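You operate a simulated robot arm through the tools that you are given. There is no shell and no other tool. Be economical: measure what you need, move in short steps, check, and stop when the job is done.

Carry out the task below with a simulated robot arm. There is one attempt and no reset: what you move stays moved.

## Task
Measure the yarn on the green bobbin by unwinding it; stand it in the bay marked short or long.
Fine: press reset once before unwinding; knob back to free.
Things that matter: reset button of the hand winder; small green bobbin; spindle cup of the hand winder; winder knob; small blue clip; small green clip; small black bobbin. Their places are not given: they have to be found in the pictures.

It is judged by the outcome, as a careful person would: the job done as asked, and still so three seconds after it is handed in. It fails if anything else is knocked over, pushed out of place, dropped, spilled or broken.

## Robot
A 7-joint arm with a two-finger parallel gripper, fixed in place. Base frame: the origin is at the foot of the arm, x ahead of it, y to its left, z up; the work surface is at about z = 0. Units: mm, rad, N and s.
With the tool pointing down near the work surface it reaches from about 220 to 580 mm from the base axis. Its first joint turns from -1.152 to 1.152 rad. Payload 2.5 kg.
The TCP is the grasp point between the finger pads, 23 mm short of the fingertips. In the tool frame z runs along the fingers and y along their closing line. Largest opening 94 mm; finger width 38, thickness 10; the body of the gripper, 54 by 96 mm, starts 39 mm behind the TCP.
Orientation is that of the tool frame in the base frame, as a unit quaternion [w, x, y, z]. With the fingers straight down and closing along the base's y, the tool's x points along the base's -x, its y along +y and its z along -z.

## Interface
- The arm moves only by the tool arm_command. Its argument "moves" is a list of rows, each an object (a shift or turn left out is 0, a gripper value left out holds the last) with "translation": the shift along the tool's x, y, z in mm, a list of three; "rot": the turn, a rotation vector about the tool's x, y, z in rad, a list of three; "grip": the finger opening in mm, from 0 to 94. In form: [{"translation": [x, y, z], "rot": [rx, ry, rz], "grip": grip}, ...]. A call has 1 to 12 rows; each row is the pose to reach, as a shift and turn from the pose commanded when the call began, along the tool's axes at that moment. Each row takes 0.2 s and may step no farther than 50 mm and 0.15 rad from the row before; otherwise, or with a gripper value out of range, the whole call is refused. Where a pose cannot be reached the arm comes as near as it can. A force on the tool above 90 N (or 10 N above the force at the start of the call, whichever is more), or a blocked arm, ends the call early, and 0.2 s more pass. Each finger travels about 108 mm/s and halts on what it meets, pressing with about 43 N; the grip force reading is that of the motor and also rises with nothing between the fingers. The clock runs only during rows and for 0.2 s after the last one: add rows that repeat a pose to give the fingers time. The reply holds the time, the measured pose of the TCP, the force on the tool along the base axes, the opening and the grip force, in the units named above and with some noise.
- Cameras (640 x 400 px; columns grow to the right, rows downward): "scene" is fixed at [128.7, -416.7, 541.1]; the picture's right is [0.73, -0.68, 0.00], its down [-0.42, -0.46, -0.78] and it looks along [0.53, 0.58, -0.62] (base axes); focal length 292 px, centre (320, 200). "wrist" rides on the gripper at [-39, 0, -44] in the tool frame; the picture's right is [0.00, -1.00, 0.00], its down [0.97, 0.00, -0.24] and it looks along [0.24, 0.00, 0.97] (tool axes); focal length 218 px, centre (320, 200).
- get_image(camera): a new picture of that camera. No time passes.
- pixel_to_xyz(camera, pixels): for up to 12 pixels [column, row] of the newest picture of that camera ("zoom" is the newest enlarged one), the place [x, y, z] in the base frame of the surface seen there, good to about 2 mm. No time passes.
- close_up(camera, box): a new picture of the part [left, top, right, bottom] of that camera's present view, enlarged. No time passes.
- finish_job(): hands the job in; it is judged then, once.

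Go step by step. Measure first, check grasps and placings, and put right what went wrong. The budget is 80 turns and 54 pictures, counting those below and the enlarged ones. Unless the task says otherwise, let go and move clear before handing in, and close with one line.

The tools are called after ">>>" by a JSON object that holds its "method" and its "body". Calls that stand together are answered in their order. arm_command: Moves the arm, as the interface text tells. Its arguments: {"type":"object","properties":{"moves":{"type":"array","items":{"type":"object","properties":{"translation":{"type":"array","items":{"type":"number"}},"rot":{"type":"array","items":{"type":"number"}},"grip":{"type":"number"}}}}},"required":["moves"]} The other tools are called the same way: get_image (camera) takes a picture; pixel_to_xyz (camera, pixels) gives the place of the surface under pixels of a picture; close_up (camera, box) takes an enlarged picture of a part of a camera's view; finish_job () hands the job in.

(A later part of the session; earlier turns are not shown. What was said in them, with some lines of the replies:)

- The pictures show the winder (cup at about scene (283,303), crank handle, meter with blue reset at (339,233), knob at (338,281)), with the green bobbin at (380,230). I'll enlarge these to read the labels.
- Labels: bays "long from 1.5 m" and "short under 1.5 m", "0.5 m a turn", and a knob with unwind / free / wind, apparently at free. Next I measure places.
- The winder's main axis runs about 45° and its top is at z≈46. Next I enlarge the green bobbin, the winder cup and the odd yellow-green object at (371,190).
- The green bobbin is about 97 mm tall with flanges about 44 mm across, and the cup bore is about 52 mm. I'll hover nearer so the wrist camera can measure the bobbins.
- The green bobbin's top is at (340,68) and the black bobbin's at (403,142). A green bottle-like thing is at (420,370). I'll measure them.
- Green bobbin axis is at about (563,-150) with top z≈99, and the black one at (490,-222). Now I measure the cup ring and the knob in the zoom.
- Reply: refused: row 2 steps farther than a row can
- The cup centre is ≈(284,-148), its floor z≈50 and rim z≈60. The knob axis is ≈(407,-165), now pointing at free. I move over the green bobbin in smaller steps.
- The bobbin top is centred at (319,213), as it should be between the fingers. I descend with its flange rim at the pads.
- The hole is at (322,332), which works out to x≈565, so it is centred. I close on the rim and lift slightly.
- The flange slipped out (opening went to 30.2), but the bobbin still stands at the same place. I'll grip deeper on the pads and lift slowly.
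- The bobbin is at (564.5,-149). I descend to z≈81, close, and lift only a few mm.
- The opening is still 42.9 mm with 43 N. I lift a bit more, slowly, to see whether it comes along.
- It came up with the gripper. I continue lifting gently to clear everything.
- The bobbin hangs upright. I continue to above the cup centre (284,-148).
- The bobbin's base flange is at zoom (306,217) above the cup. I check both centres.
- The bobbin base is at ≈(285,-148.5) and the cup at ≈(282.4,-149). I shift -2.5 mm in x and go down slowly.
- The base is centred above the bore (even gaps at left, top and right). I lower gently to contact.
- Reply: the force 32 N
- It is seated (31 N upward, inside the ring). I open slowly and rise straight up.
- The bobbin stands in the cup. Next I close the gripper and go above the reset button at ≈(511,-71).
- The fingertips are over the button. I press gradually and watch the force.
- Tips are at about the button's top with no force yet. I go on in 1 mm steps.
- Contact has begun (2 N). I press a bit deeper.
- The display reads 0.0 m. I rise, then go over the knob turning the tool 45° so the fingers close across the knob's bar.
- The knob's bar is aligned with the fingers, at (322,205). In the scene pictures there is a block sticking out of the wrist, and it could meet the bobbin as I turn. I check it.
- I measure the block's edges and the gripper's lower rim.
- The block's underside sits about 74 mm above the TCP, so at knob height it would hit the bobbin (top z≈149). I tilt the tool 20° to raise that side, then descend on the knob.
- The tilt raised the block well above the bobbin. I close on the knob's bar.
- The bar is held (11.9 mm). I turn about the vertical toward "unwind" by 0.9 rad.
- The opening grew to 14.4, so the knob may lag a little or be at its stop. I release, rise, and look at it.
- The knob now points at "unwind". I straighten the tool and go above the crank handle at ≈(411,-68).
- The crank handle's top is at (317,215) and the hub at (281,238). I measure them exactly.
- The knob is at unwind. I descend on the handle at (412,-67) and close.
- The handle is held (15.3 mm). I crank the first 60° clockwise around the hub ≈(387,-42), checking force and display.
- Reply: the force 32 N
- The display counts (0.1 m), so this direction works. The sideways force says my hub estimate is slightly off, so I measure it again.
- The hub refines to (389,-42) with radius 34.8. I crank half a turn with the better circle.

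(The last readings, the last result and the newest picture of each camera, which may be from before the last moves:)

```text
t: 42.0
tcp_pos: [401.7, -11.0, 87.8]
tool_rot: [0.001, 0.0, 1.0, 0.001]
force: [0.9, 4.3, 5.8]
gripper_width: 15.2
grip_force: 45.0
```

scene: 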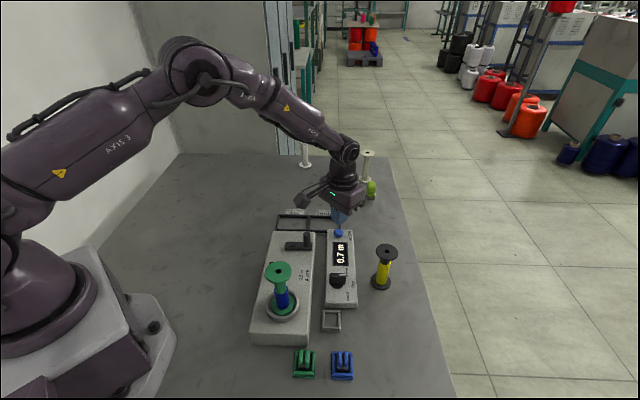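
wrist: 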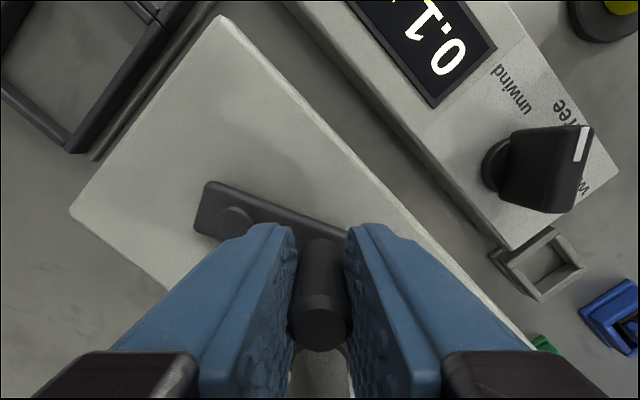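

Forces are low now. I do a full turn more.

>>> {"method": "arm_command", "body": {"moves": [{"translation": [-14.5, -10.6, 0]}, {"translation": [-21.9, -27.1, 0]}, {"translation": [-20, -45, 0]}, {"translation": [-9.4, -59.5, 0]}, {"translation": [7.1, -66.9, 0]}, {"translation": [25, -65, 0]}, {"translation": [39.5, -54.4, 0]}, {"translation": [46.9, -37.9, 0]}, {"translation": [45, -20, 0]}, {"translation": [34.4, -5.5, 0]}, {"translation": [17.9, 1.9, 0]}, {"translation": [0, 0, 0]}]}}

>>> {"method": "get_image", "body": {"camera": "scene"}}

```text
t: 44.6
tcp_pos: [403.3, -10.9, 87.0]
tool_rot: [0.002, -0.001, 1.0, 0.0]
force: [2.5, 5.8, 12.2]
gripper_width: 14.9
grip_force: 45.2
```

```text
13 pictures are left
```

scene: 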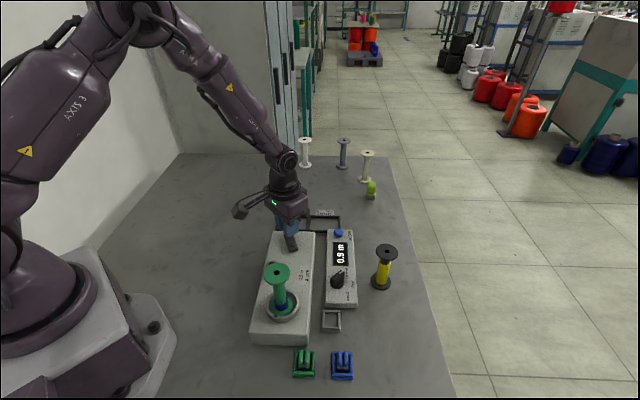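

The display shows ~0.9 m and the blue yarn has shrunk. Another turn, raised 1 mm.

>>> {"method": "arm_command", "body": {"moves": [{"translation": [-14.5, -10.6, -1]}, {"translation": [-21.9, -27.1, -1]}, {"translation": [-20, -45, -1]}, {"translation": [-9.4, -59.5, -1]}, {"translation": [7.1, -66.9, -1]}, {"translation": [25, -65, -1]}, {"translation": [39.5, -54.4, -1]}, {"translation": [46.9, -37.9, -1]}, {"translation": [45, -20, -1]}, {"translation": [34.4, -5.5, -1]}, {"translation": [17.9, 1.9, -1]}, {"translation": [0, 0, -1]}]}}

>>> {"method": "close_up", "body": {"camera": "scene", "box": [240, 220, 368, 330]}}

```text
t: 47.2
tcp_pos: [401.5, -10.2, 86.5]
tool_rot: [-0.001, 0.001, 1.0, 0.0]
force: [-0.5, -1.2, -0.3]
gripper_width: 14.7
grip_force: 45.1
```

```text
3.64 times, centred on (304, 275) of scene
```

zoom: 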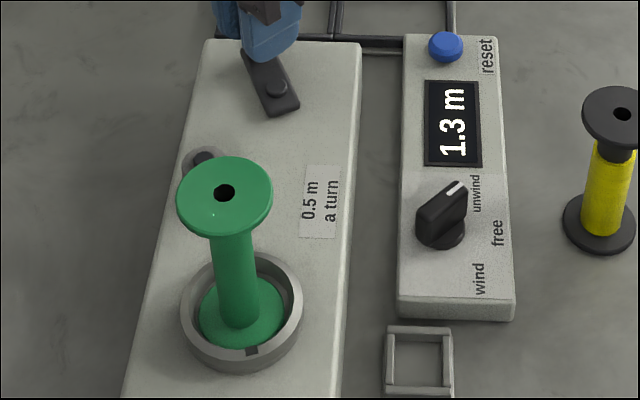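

It reads 1.3 m and the core looks bare. I give a half turn more to confirm the count has stopped.

>>> {"method": "arm_command", "body": {"moves": [{"translation": [-14.5, -10.6, 0]}, {"translation": [-21.9, -27.1, 0]}, {"translation": [-20, -45, 0]}, {"translation": [-9.4, -59.5, 0]}, {"translation": [7.1, -66.9, 0]}, {"translation": [25, -65, 0]}, {"translation": [25, -65, 0]}]}}

>>> {"method": "close_up", "body": {"camera": "scene", "box": [240, 220, 368, 330]}}

```text
t: 48.8
tcp_pos: [376.2, -73.5, 89.5]
tool_rot: [-0.003, -0.001, 1.0, 0.001]
force: [-0.2, 3.1, -30.5]
gripper_width: 14.8
grip_force: 44.6
```

```text
3.64 times, centred on (304, 275) of scene
```

zoom: 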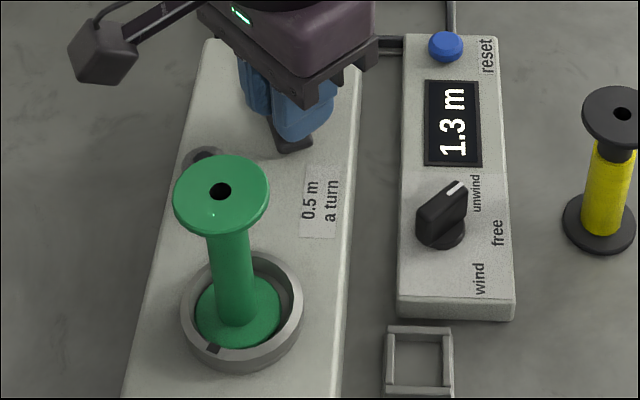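

It stays at 1.3 m, so the yarn is short. I release the handle, rise, and go above the bobbin.

>>> {"method": "arm_command", "body": {"moves": [{"grip": 24}, {"grip": 50}, {"translation": [0, 0, -30], "grip": 50}, {"translation": [0, 0, -75]}, {"translation": [0, 0, -120]}, {"translation": [0, 0, -145], "grip": 94}]}}

>>> {"method": "arm_command", "body": {"moves": [{"translation": [32, -25, 0]}, {"translation": [64, -50, 0]}, {"translation": [93, -74, 0]}, {"translation": [93, -74, 0]}]}}

>>> {"method": "get_image", "body": {"camera": "wrist"}}

```text
t: 50.2
tcp_pos: [376.9, -73.4, 234.5]
tool_rot: [0.0, 0.0, 1.0, 0.0]
force: [0.3, -0.3, -0.3]
gripper_width: 94.0
grip_force: 0.1
```

```text
t: 51.2
tcp_pos: [283.2, -148.2, 234.2]
tool_rot: [-0.001, -0.001, 1.0, 0.001]
force: [0.6, -0.2, -0.4]
gripper_width: 94.2
grip_force: 0.1
```

```text
10 pictures are left
```

wrist: 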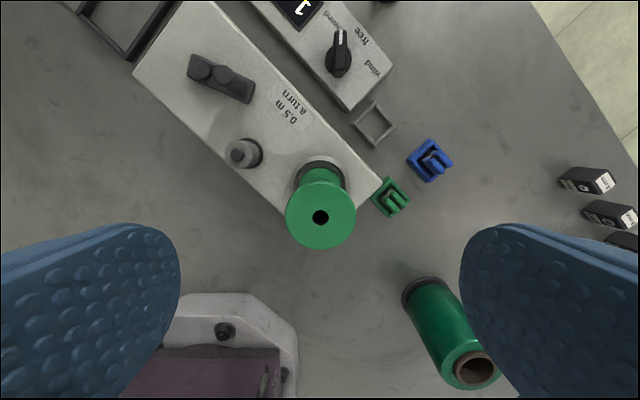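

The bobbin's top is at (320,213). I measure it.

>>> {"method": "pixel_to_xyz", "body": {"camera": "wrist", "pixels": [[287, 212], [354, 212], [320, 182], [320, 244], [312, 206], [330, 226]]}}

```text
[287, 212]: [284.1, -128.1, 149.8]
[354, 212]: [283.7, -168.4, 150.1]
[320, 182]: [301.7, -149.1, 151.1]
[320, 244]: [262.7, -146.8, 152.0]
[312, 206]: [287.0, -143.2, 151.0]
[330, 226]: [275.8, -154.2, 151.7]
```

Its centre is (282,-148), right under the tool. I descend, close and lift slowly.

>>> {"method": "arm_command", "body": {"moves": [{"translation": [1, 0, 40]}, {"translation": [1, 0, 75]}, {"translation": [1, 0, 95]}, {"translation": [1, 0, 103]}, {"translation": [1, 0, 103], "grip": 60}, {"translation": [1, 0, 103], "grip": 36}, {"translation": [1, 0, 103], "grip": 20}, {"translation": [1, 0, 103], "grip": 20}]}}

>>> {"method": "arm_command", "body": {"moves": [{"translation": [0, 0, -1]}, {"translation": [0, 0, -3]}, {"translation": [0, 0, -6]}, {"translation": [0, 0, -10]}, {"translation": [0, 0, -16]}, {"translation": [0, 0, -24]}, {"translation": [0, 0, -34]}, {"translation": [0, 0, -44]}, {"translation": [0, 0, -54]}, {"translation": [0, 0, -63]}, {"translation": [0, 0, -68]}, {"translation": [0, 0, -70]}]}}

>>> {"method": "get_image", "body": {"camera": "scene"}}

```text
t: 53.0
tcp_pos: [282.9, -149.9, 130.4]
tool_rot: [0.0, 0.0, 1.0, 0.0]
force: [-0.5, 0.5, -0.4]
gripper_width: 42.4
grip_force: 42.9
```

```text
t: 55.6
tcp_pos: [282.0, -148.2, 199.3]
tool_rot: [0.0, 0.0, 1.0, 0.0]
force: [0.0, -0.3, -0.5]
gripper_width: 42.7
grip_force: 43.2
```

```text
9 pictures are left
```

scene: 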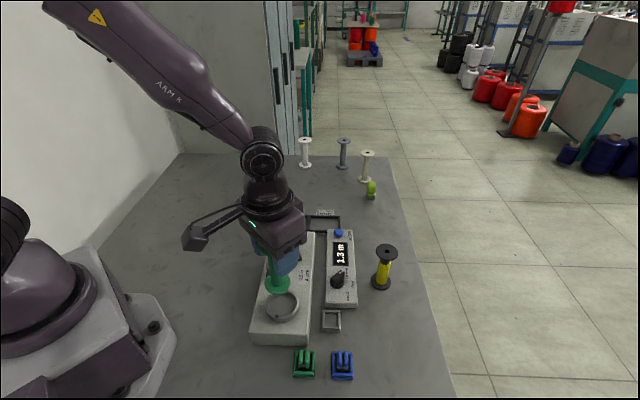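

It lifted cleanly. I carry it toward the short bay's centre ≈(523,-6.5).

>>> {"method": "arm_command", "body": {"moves": [{"translation": [-5, 3, 0]}, {"translation": [-14, 8, 0]}, {"translation": [-29, 17, 0]}, {"translation": [-46, 27, 0]}, {"translation": [-65, 38, 0]}, {"translation": [-84, 49.5, 0]}, {"translation": [-103, 60.5, 0]}, {"translation": [-122, 72, 0]}, {"translation": [-139, 82, 0]}, {"translation": [-154, 90.5, 0]}, {"translation": [-164, 96, 0]}, {"translation": [-168, 98.5, 0]}]}}

>>> {"method": "arm_command", "body": {"moves": [{"translation": [-4, 2.5, 0]}, {"translation": [-12, 7.5, 0]}, {"translation": [-25, 15, 0]}, {"translation": [-40, 24, 0]}, {"translation": [-54, 32, 0]}, {"translation": [-64, 38, 0]}, {"translation": [-70, 42, 0]}, {"translation": [-73, 43, 0]}, {"translation": [-73, 43, 0]}]}}

>>> {"method": "get_image", "body": {"camera": "wrist"}}

```text
t: 58.2
tcp_pos: [449.7, -50.2, 199.1]
tool_rot: [0.0, 0.0, 1.0, 0.0]
force: [0.6, -0.5, 0.5]
gripper_width: 42.4
grip_force: 43.1
```

```text
t: 60.2
tcp_pos: [523.8, -9.3, 198.6]
tool_rot: [0.0, -0.001, 1.0, 0.0]
force: [0.3, 0.6, -1.1]
gripper_width: 42.4
grip_force: 42.9
```

```text
8 pictures are left
```

wrist: 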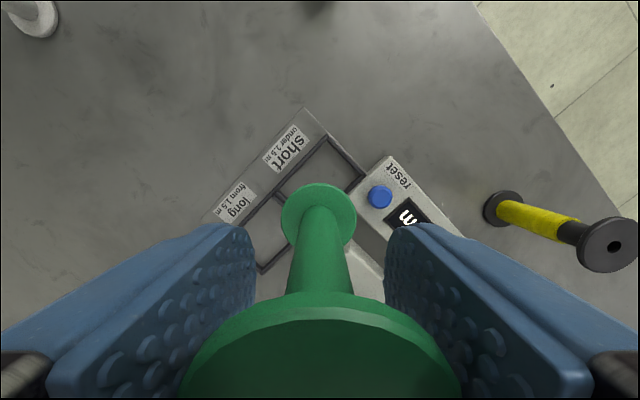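

The bay's rails are visible at (328,140), (275,195) and (362,180). I verify its centre.

>>> {"method": "pixel_to_xyz", "body": {"camera": "wrist", "pixels": [[327, 139], [361, 179], [277, 195], [302, 165], [345, 160], [283, 210], [355, 212], [320, 185], [320, 170]]}}

```text
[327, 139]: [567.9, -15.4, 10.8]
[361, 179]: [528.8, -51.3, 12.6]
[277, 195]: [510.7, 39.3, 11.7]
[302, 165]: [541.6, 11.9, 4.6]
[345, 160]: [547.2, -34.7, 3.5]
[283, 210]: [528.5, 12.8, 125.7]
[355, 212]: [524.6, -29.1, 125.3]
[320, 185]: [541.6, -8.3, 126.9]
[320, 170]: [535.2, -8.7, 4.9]
```

The centre is ≈(520,-6.5) and the bobbin base ≈(521,-8). I lower to just above the rails and check the fit.

>>> {"method": "arm_command", "body": {"moves": [{"translation": [0.5, 1, 8]}, {"translation": [0.5, 1, 22]}, {"translation": [0.5, 1, 38]}, {"translation": [0.5, 1, 54]}, {"translation": [0.5, 1, 70]}, {"translation": [0.5, 1, 84]}, {"translation": [0.5, 1, 92]}, {"translation": [0.5, 1, 95]}, {"translation": [0.5, 1, 95]}]}}

>>> {"method": "close_up", "body": {"camera": "wrist", "box": [240, 100, 400, 260]}}

>>> {"method": "close_up", "body": {"camera": "scene", "box": [264, 190, 360, 260]}}

```text
t: 62.2
tcp_pos: [522.2, -6.5, 104.5]
tool_rot: [-0.001, 0.0, 1.0, 0.0]
force: [-1.0, 0.8, -0.5]
gripper_width: 42.6
grip_force: 43.2
```

```text
2.50 times, centred on (320, 180) of wrist
```

zoom: 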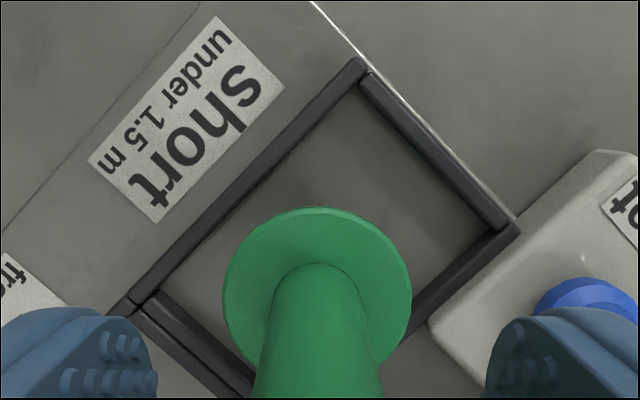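

```text
5.71 times, centred on (312, 225) of scene
```

zoom: 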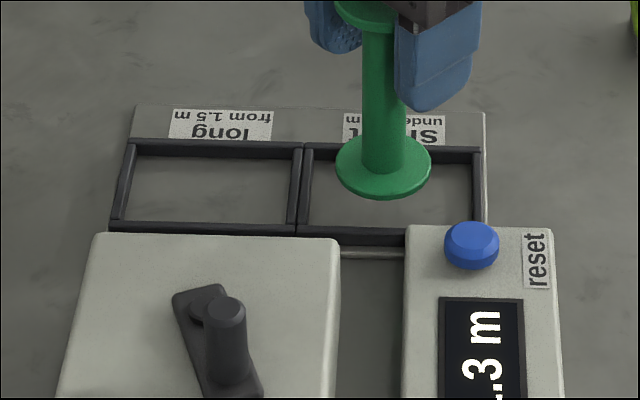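

I measure the rails' inner edges and the bobbin's rim in this zoom.

>>> {"method": "pixel_to_xyz", "body": {"camera": "zoom", "pixels": [[322, 166], [466, 170], [320, 224], [400, 231], [306, 200], [476, 200], [337, 168], [430, 168], [383, 198], [470, 155], [310, 148], [305, 228]]}}

>>> {"method": "pixel_to_xyz", "body": {"camera": "wrist", "pixels": [[320, 183], [296, 216], [343, 216], [387, 129], [332, 130], [280, 218], [304, 248], [366, 189], [405, 238], [420, 225]]}}

```text
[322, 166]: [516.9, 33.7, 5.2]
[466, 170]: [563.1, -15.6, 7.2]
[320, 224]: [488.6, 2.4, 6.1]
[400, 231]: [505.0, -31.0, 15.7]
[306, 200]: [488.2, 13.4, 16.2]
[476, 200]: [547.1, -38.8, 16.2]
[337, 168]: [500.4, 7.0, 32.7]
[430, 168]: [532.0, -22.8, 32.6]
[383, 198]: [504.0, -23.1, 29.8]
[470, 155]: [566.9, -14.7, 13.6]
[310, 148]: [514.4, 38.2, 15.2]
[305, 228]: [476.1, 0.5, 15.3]
```

```text
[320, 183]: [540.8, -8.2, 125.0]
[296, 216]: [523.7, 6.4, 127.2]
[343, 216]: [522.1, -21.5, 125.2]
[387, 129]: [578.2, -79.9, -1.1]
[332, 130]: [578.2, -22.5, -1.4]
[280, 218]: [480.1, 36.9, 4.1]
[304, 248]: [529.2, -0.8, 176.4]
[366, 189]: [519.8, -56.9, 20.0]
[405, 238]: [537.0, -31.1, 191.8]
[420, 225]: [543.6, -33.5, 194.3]
```

The bobbin sits ~2 mm short of the bay's middle. I correct by +2 mm in x and lower into the bay.

>>> {"method": "arm_command", "body": {"moves": [{"translation": [-2, 0, 3]}, {"translation": [-2, 0, 8]}, {"translation": [-2, 0, 12]}, {"translation": [-2, 0, 15]}, {"translation": [-2, 0, 17]}, {"translation": [-2, 0, 19]}, {"translation": [-2, 0, 20]}]}}

>>> {"method": "close_up", "body": {"camera": "scene", "box": [264, 190, 360, 260]}}

```text
t: 63.8
tcp_pos: [526.0, -7.6, 84.6]
tool_rot: [0.0, 0.0, 1.0, 0.0]
force: [0.0, 0.1, 0.5]
gripper_width: 42.4
grip_force: 43.0
```

```text
5.71 times, centred on (312, 225) of scene
```

zoom: 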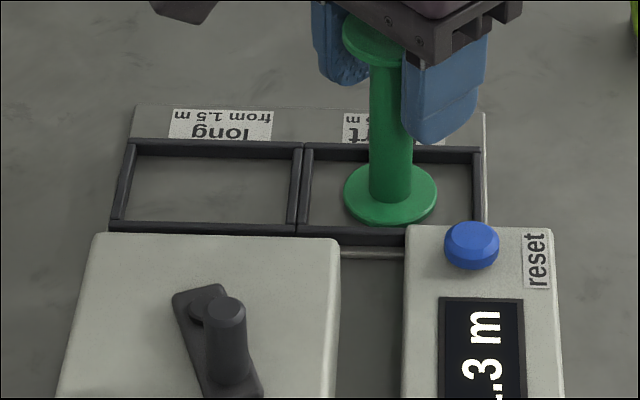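

The flange is between the rails, with a little clearance front and back. I lower the last few mm to contact.

>>> {"method": "arm_command", "body": {"moves": [{"translation": [0, 0, 1]}, {"translation": [0, 0, 1.7]}]}}

```text
t: 64.4
tcp_pos: [525.6, -7.1, 82.6]
tool_rot: [-0.001, 0.0, 1.0, 0.0]
force: [-0.3, 0.2, -0.5]
gripper_width: 42.5
grip_force: 43.0
```

>>> {"method": "arm_command", "body": {"moves": [{"translation": [0, 0, 0.7]}, {"translation": [0, 0, 1.4]}]}}

```text
t: 65.0
tcp_pos: [525.5, -6.0, 82.9]
tool_rot: [0.001, -0.001, 1.0, -0.001]
force: [-0.6, -1.9, 5.7]
gripper_width: 42.4
grip_force: 43.0
```

Contact (5.7 N). I open slowly and rise straight up.

>>> {"method": "arm_command", "body": {"moves": [{"grip": 44}, {"grip": 54}, {"grip": 75}, {"grip": 94}, {"grip": 94}]}}

>>> {"method": "arm_command", "body": {"moves": [{"translation": [0, 0, -20]}, {"translation": [0, 0, -50]}, {"translation": [0, 0, -85]}, {"translation": [0, 0, -85]}]}}

>>> {"method": "get_image", "body": {"camera": "wrist"}}

```text
t: 66.2
tcp_pos: [525.2, -5.4, 83.5]
tool_rot: [0.0, 0.0, 1.0, 0.0]
force: [0.7, 0.4, 0.5]
gripper_width: 94.1
grip_force: 0.1
```

```text
t: 67.2
tcp_pos: [524.1, -8.5, 166.4]
tool_rot: [0.0, 0.0, 1.0, 0.0]
force: [-0.4, 0.1, 0.3]
gripper_width: 93.9
grip_force: 0.0
```

```text
4 pictures are left
```

wrist: 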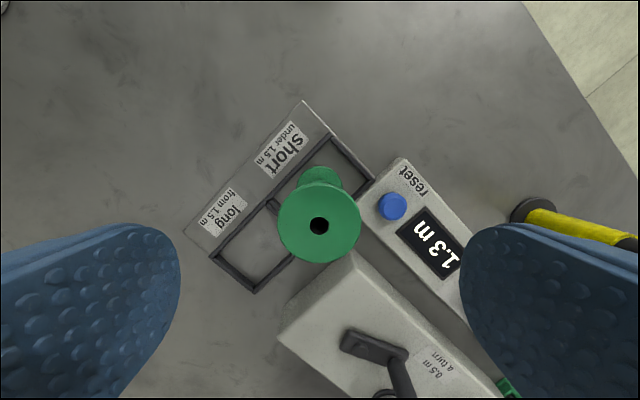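

The bobbin stands in the short bay and the display reads 1.3 m. The cup is empty, so I go to the knob untilted, with the fingers across its bar.

>>> {"method": "arm_command", "body": {"moves": [{"translation": [24, -32, 0], "grip": 60}, {"translation": [48, -65, 0], "grip": 40}, {"translation": [72, -98, 0]}, {"translation": [95, -130, 10]}, {"translation": [115, -157.5, 20]}, {"translation": [115, -157.5, 50]}, {"translation": [115, -157.5, 50]}]}}

>>> {"method": "close_up", "body": {"camera": "wrist", "box": [220, 80, 420, 280]}}

```text
t: 68.8
tcp_pos: [407.6, -163.7, 116.0]
tool_rot: [0.0, 0.0, 1.0, 0.001]
force: [-0.5, -0.4, -0.1]
gripper_width: 39.9
grip_force: 0.0
```

```text
2.00 times, centred on (320, 180) of wrist
```

zoom: 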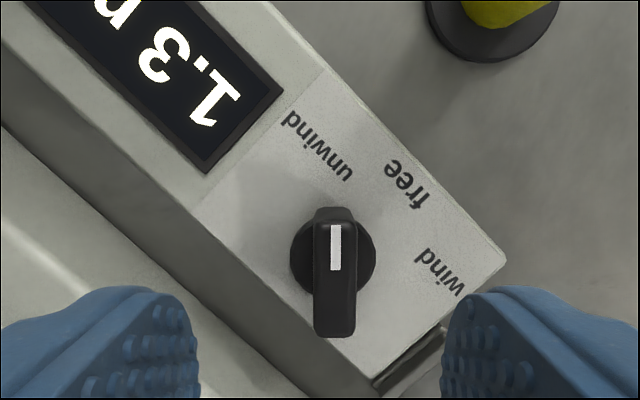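

The bar points straight ahead, in line with the fingers. I descend, close and turn 45° back to free.

>>> {"method": "arm_command", "body": {"moves": [{"translation": [-1, -2.5, 30]}, {"translation": [-1, -2.5, 50]}, {"translation": [-1, -2.5, 60]}, {"translation": [-1, -2.5, 60]}, {"translation": [-1, -2.5, 60], "grip": 22}, {"translation": [-1, -2.5, 60], "grip": 5}, {"translation": [-1, -2.5, 60], "grip": 5}]}}

>>> {"method": "arm_command", "body": {"moves": [{"rot": [0, 0, 0.12]}, {"rot": [0, 0, 0.24]}, {"rot": [0, 0, 0.36]}, {"rot": [0, 0, 0.48]}, {"rot": [0, 0, 0.6]}, {"rot": [0, 0, 0.7]}, {"rot": [0, 0, 0.79]}, {"rot": [0, 0, 0.79]}]}}

```text
t: 70.4
tcp_pos: [411.8, -169.0, 55.8]
tool_rot: [0.001, 0.0, 1.0, 0.0]
force: [3.8, -10.1, -6.9]
gripper_width: 11.8
grip_force: 45.1
```

```text
t: 72.2
tcp_pos: [409.5, -169.9, 56.1]
tool_rot: [0.0, 0.387, 0.922, -0.002]
force: [2.7, -25.4, -23.5]
gripper_width: 11.9
grip_force: 44.7
```

Width is unchanged, so the knob followed. I release, rise, and look.

>>> {"method": "arm_command", "body": {"moves": [{"grip": 20}, {"grip": 40}, {"translation": [0, 0, -25], "grip": 40}, {"translation": [0, 0, -65], "grip": 40}, {"translation": [0, 0, -65], "grip": 40}]}}

>>> {"method": "get_image", "body": {"camera": "wrist"}}

```text
t: 73.4
tcp_pos: [411.1, -167.1, 122.8]
tool_rot: [0.0, 0.384, 0.923, 0.0]
force: [0.4, -0.9, 0.2]
gripper_width: 40.2
grip_force: 0.1
```

```text
2 pictures are left
```

wrist: 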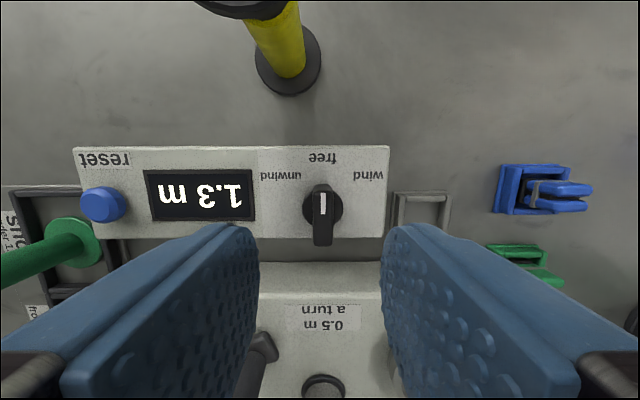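

The knob points at "free" again, as at the start. I rise clear and take one last look at the scene.

>>> {"method": "arm_command", "body": {"moves": [{"translation": [0, 0, -40]}, {"translation": [0, 0, -85]}, {"translation": [0, 0, -125]}, {"translation": [0, 0, -125]}]}}

>>> {"method": "get_image", "body": {"camera": "scene"}}

```text
t: 74.4
tcp_pos: [412.6, -165.8, 247.1]
tool_rot: [0.0, 0.385, 0.923, -0.001]
force: [0.6, -0.4, -0.4]
gripper_width: 40.2
grip_force: 0.1
```

```text
1 pictures are left
```

scene: 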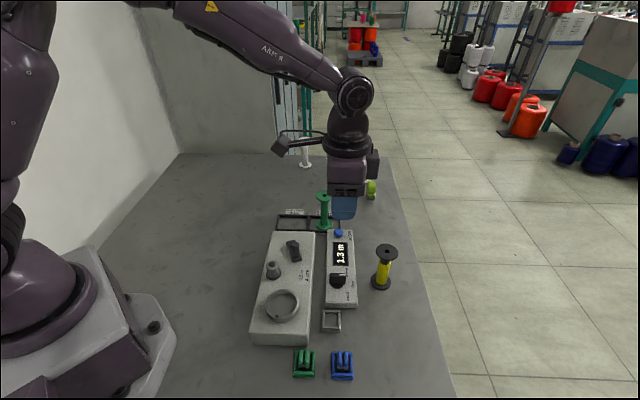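

The green bobbin stands in the short bay (scene (324,212)), the knob is at free, the arm is clear, and nothing else looks moved. I hand it in.

>>> {"method": "finish_job", "body": {}}

```text
The job is handed in.
```

The green bobbin's yarn measured 1.3 m (under 1.5 m), so it now stands empty in the short bay; reset was pressed once before unwinding and the knob is back at free.
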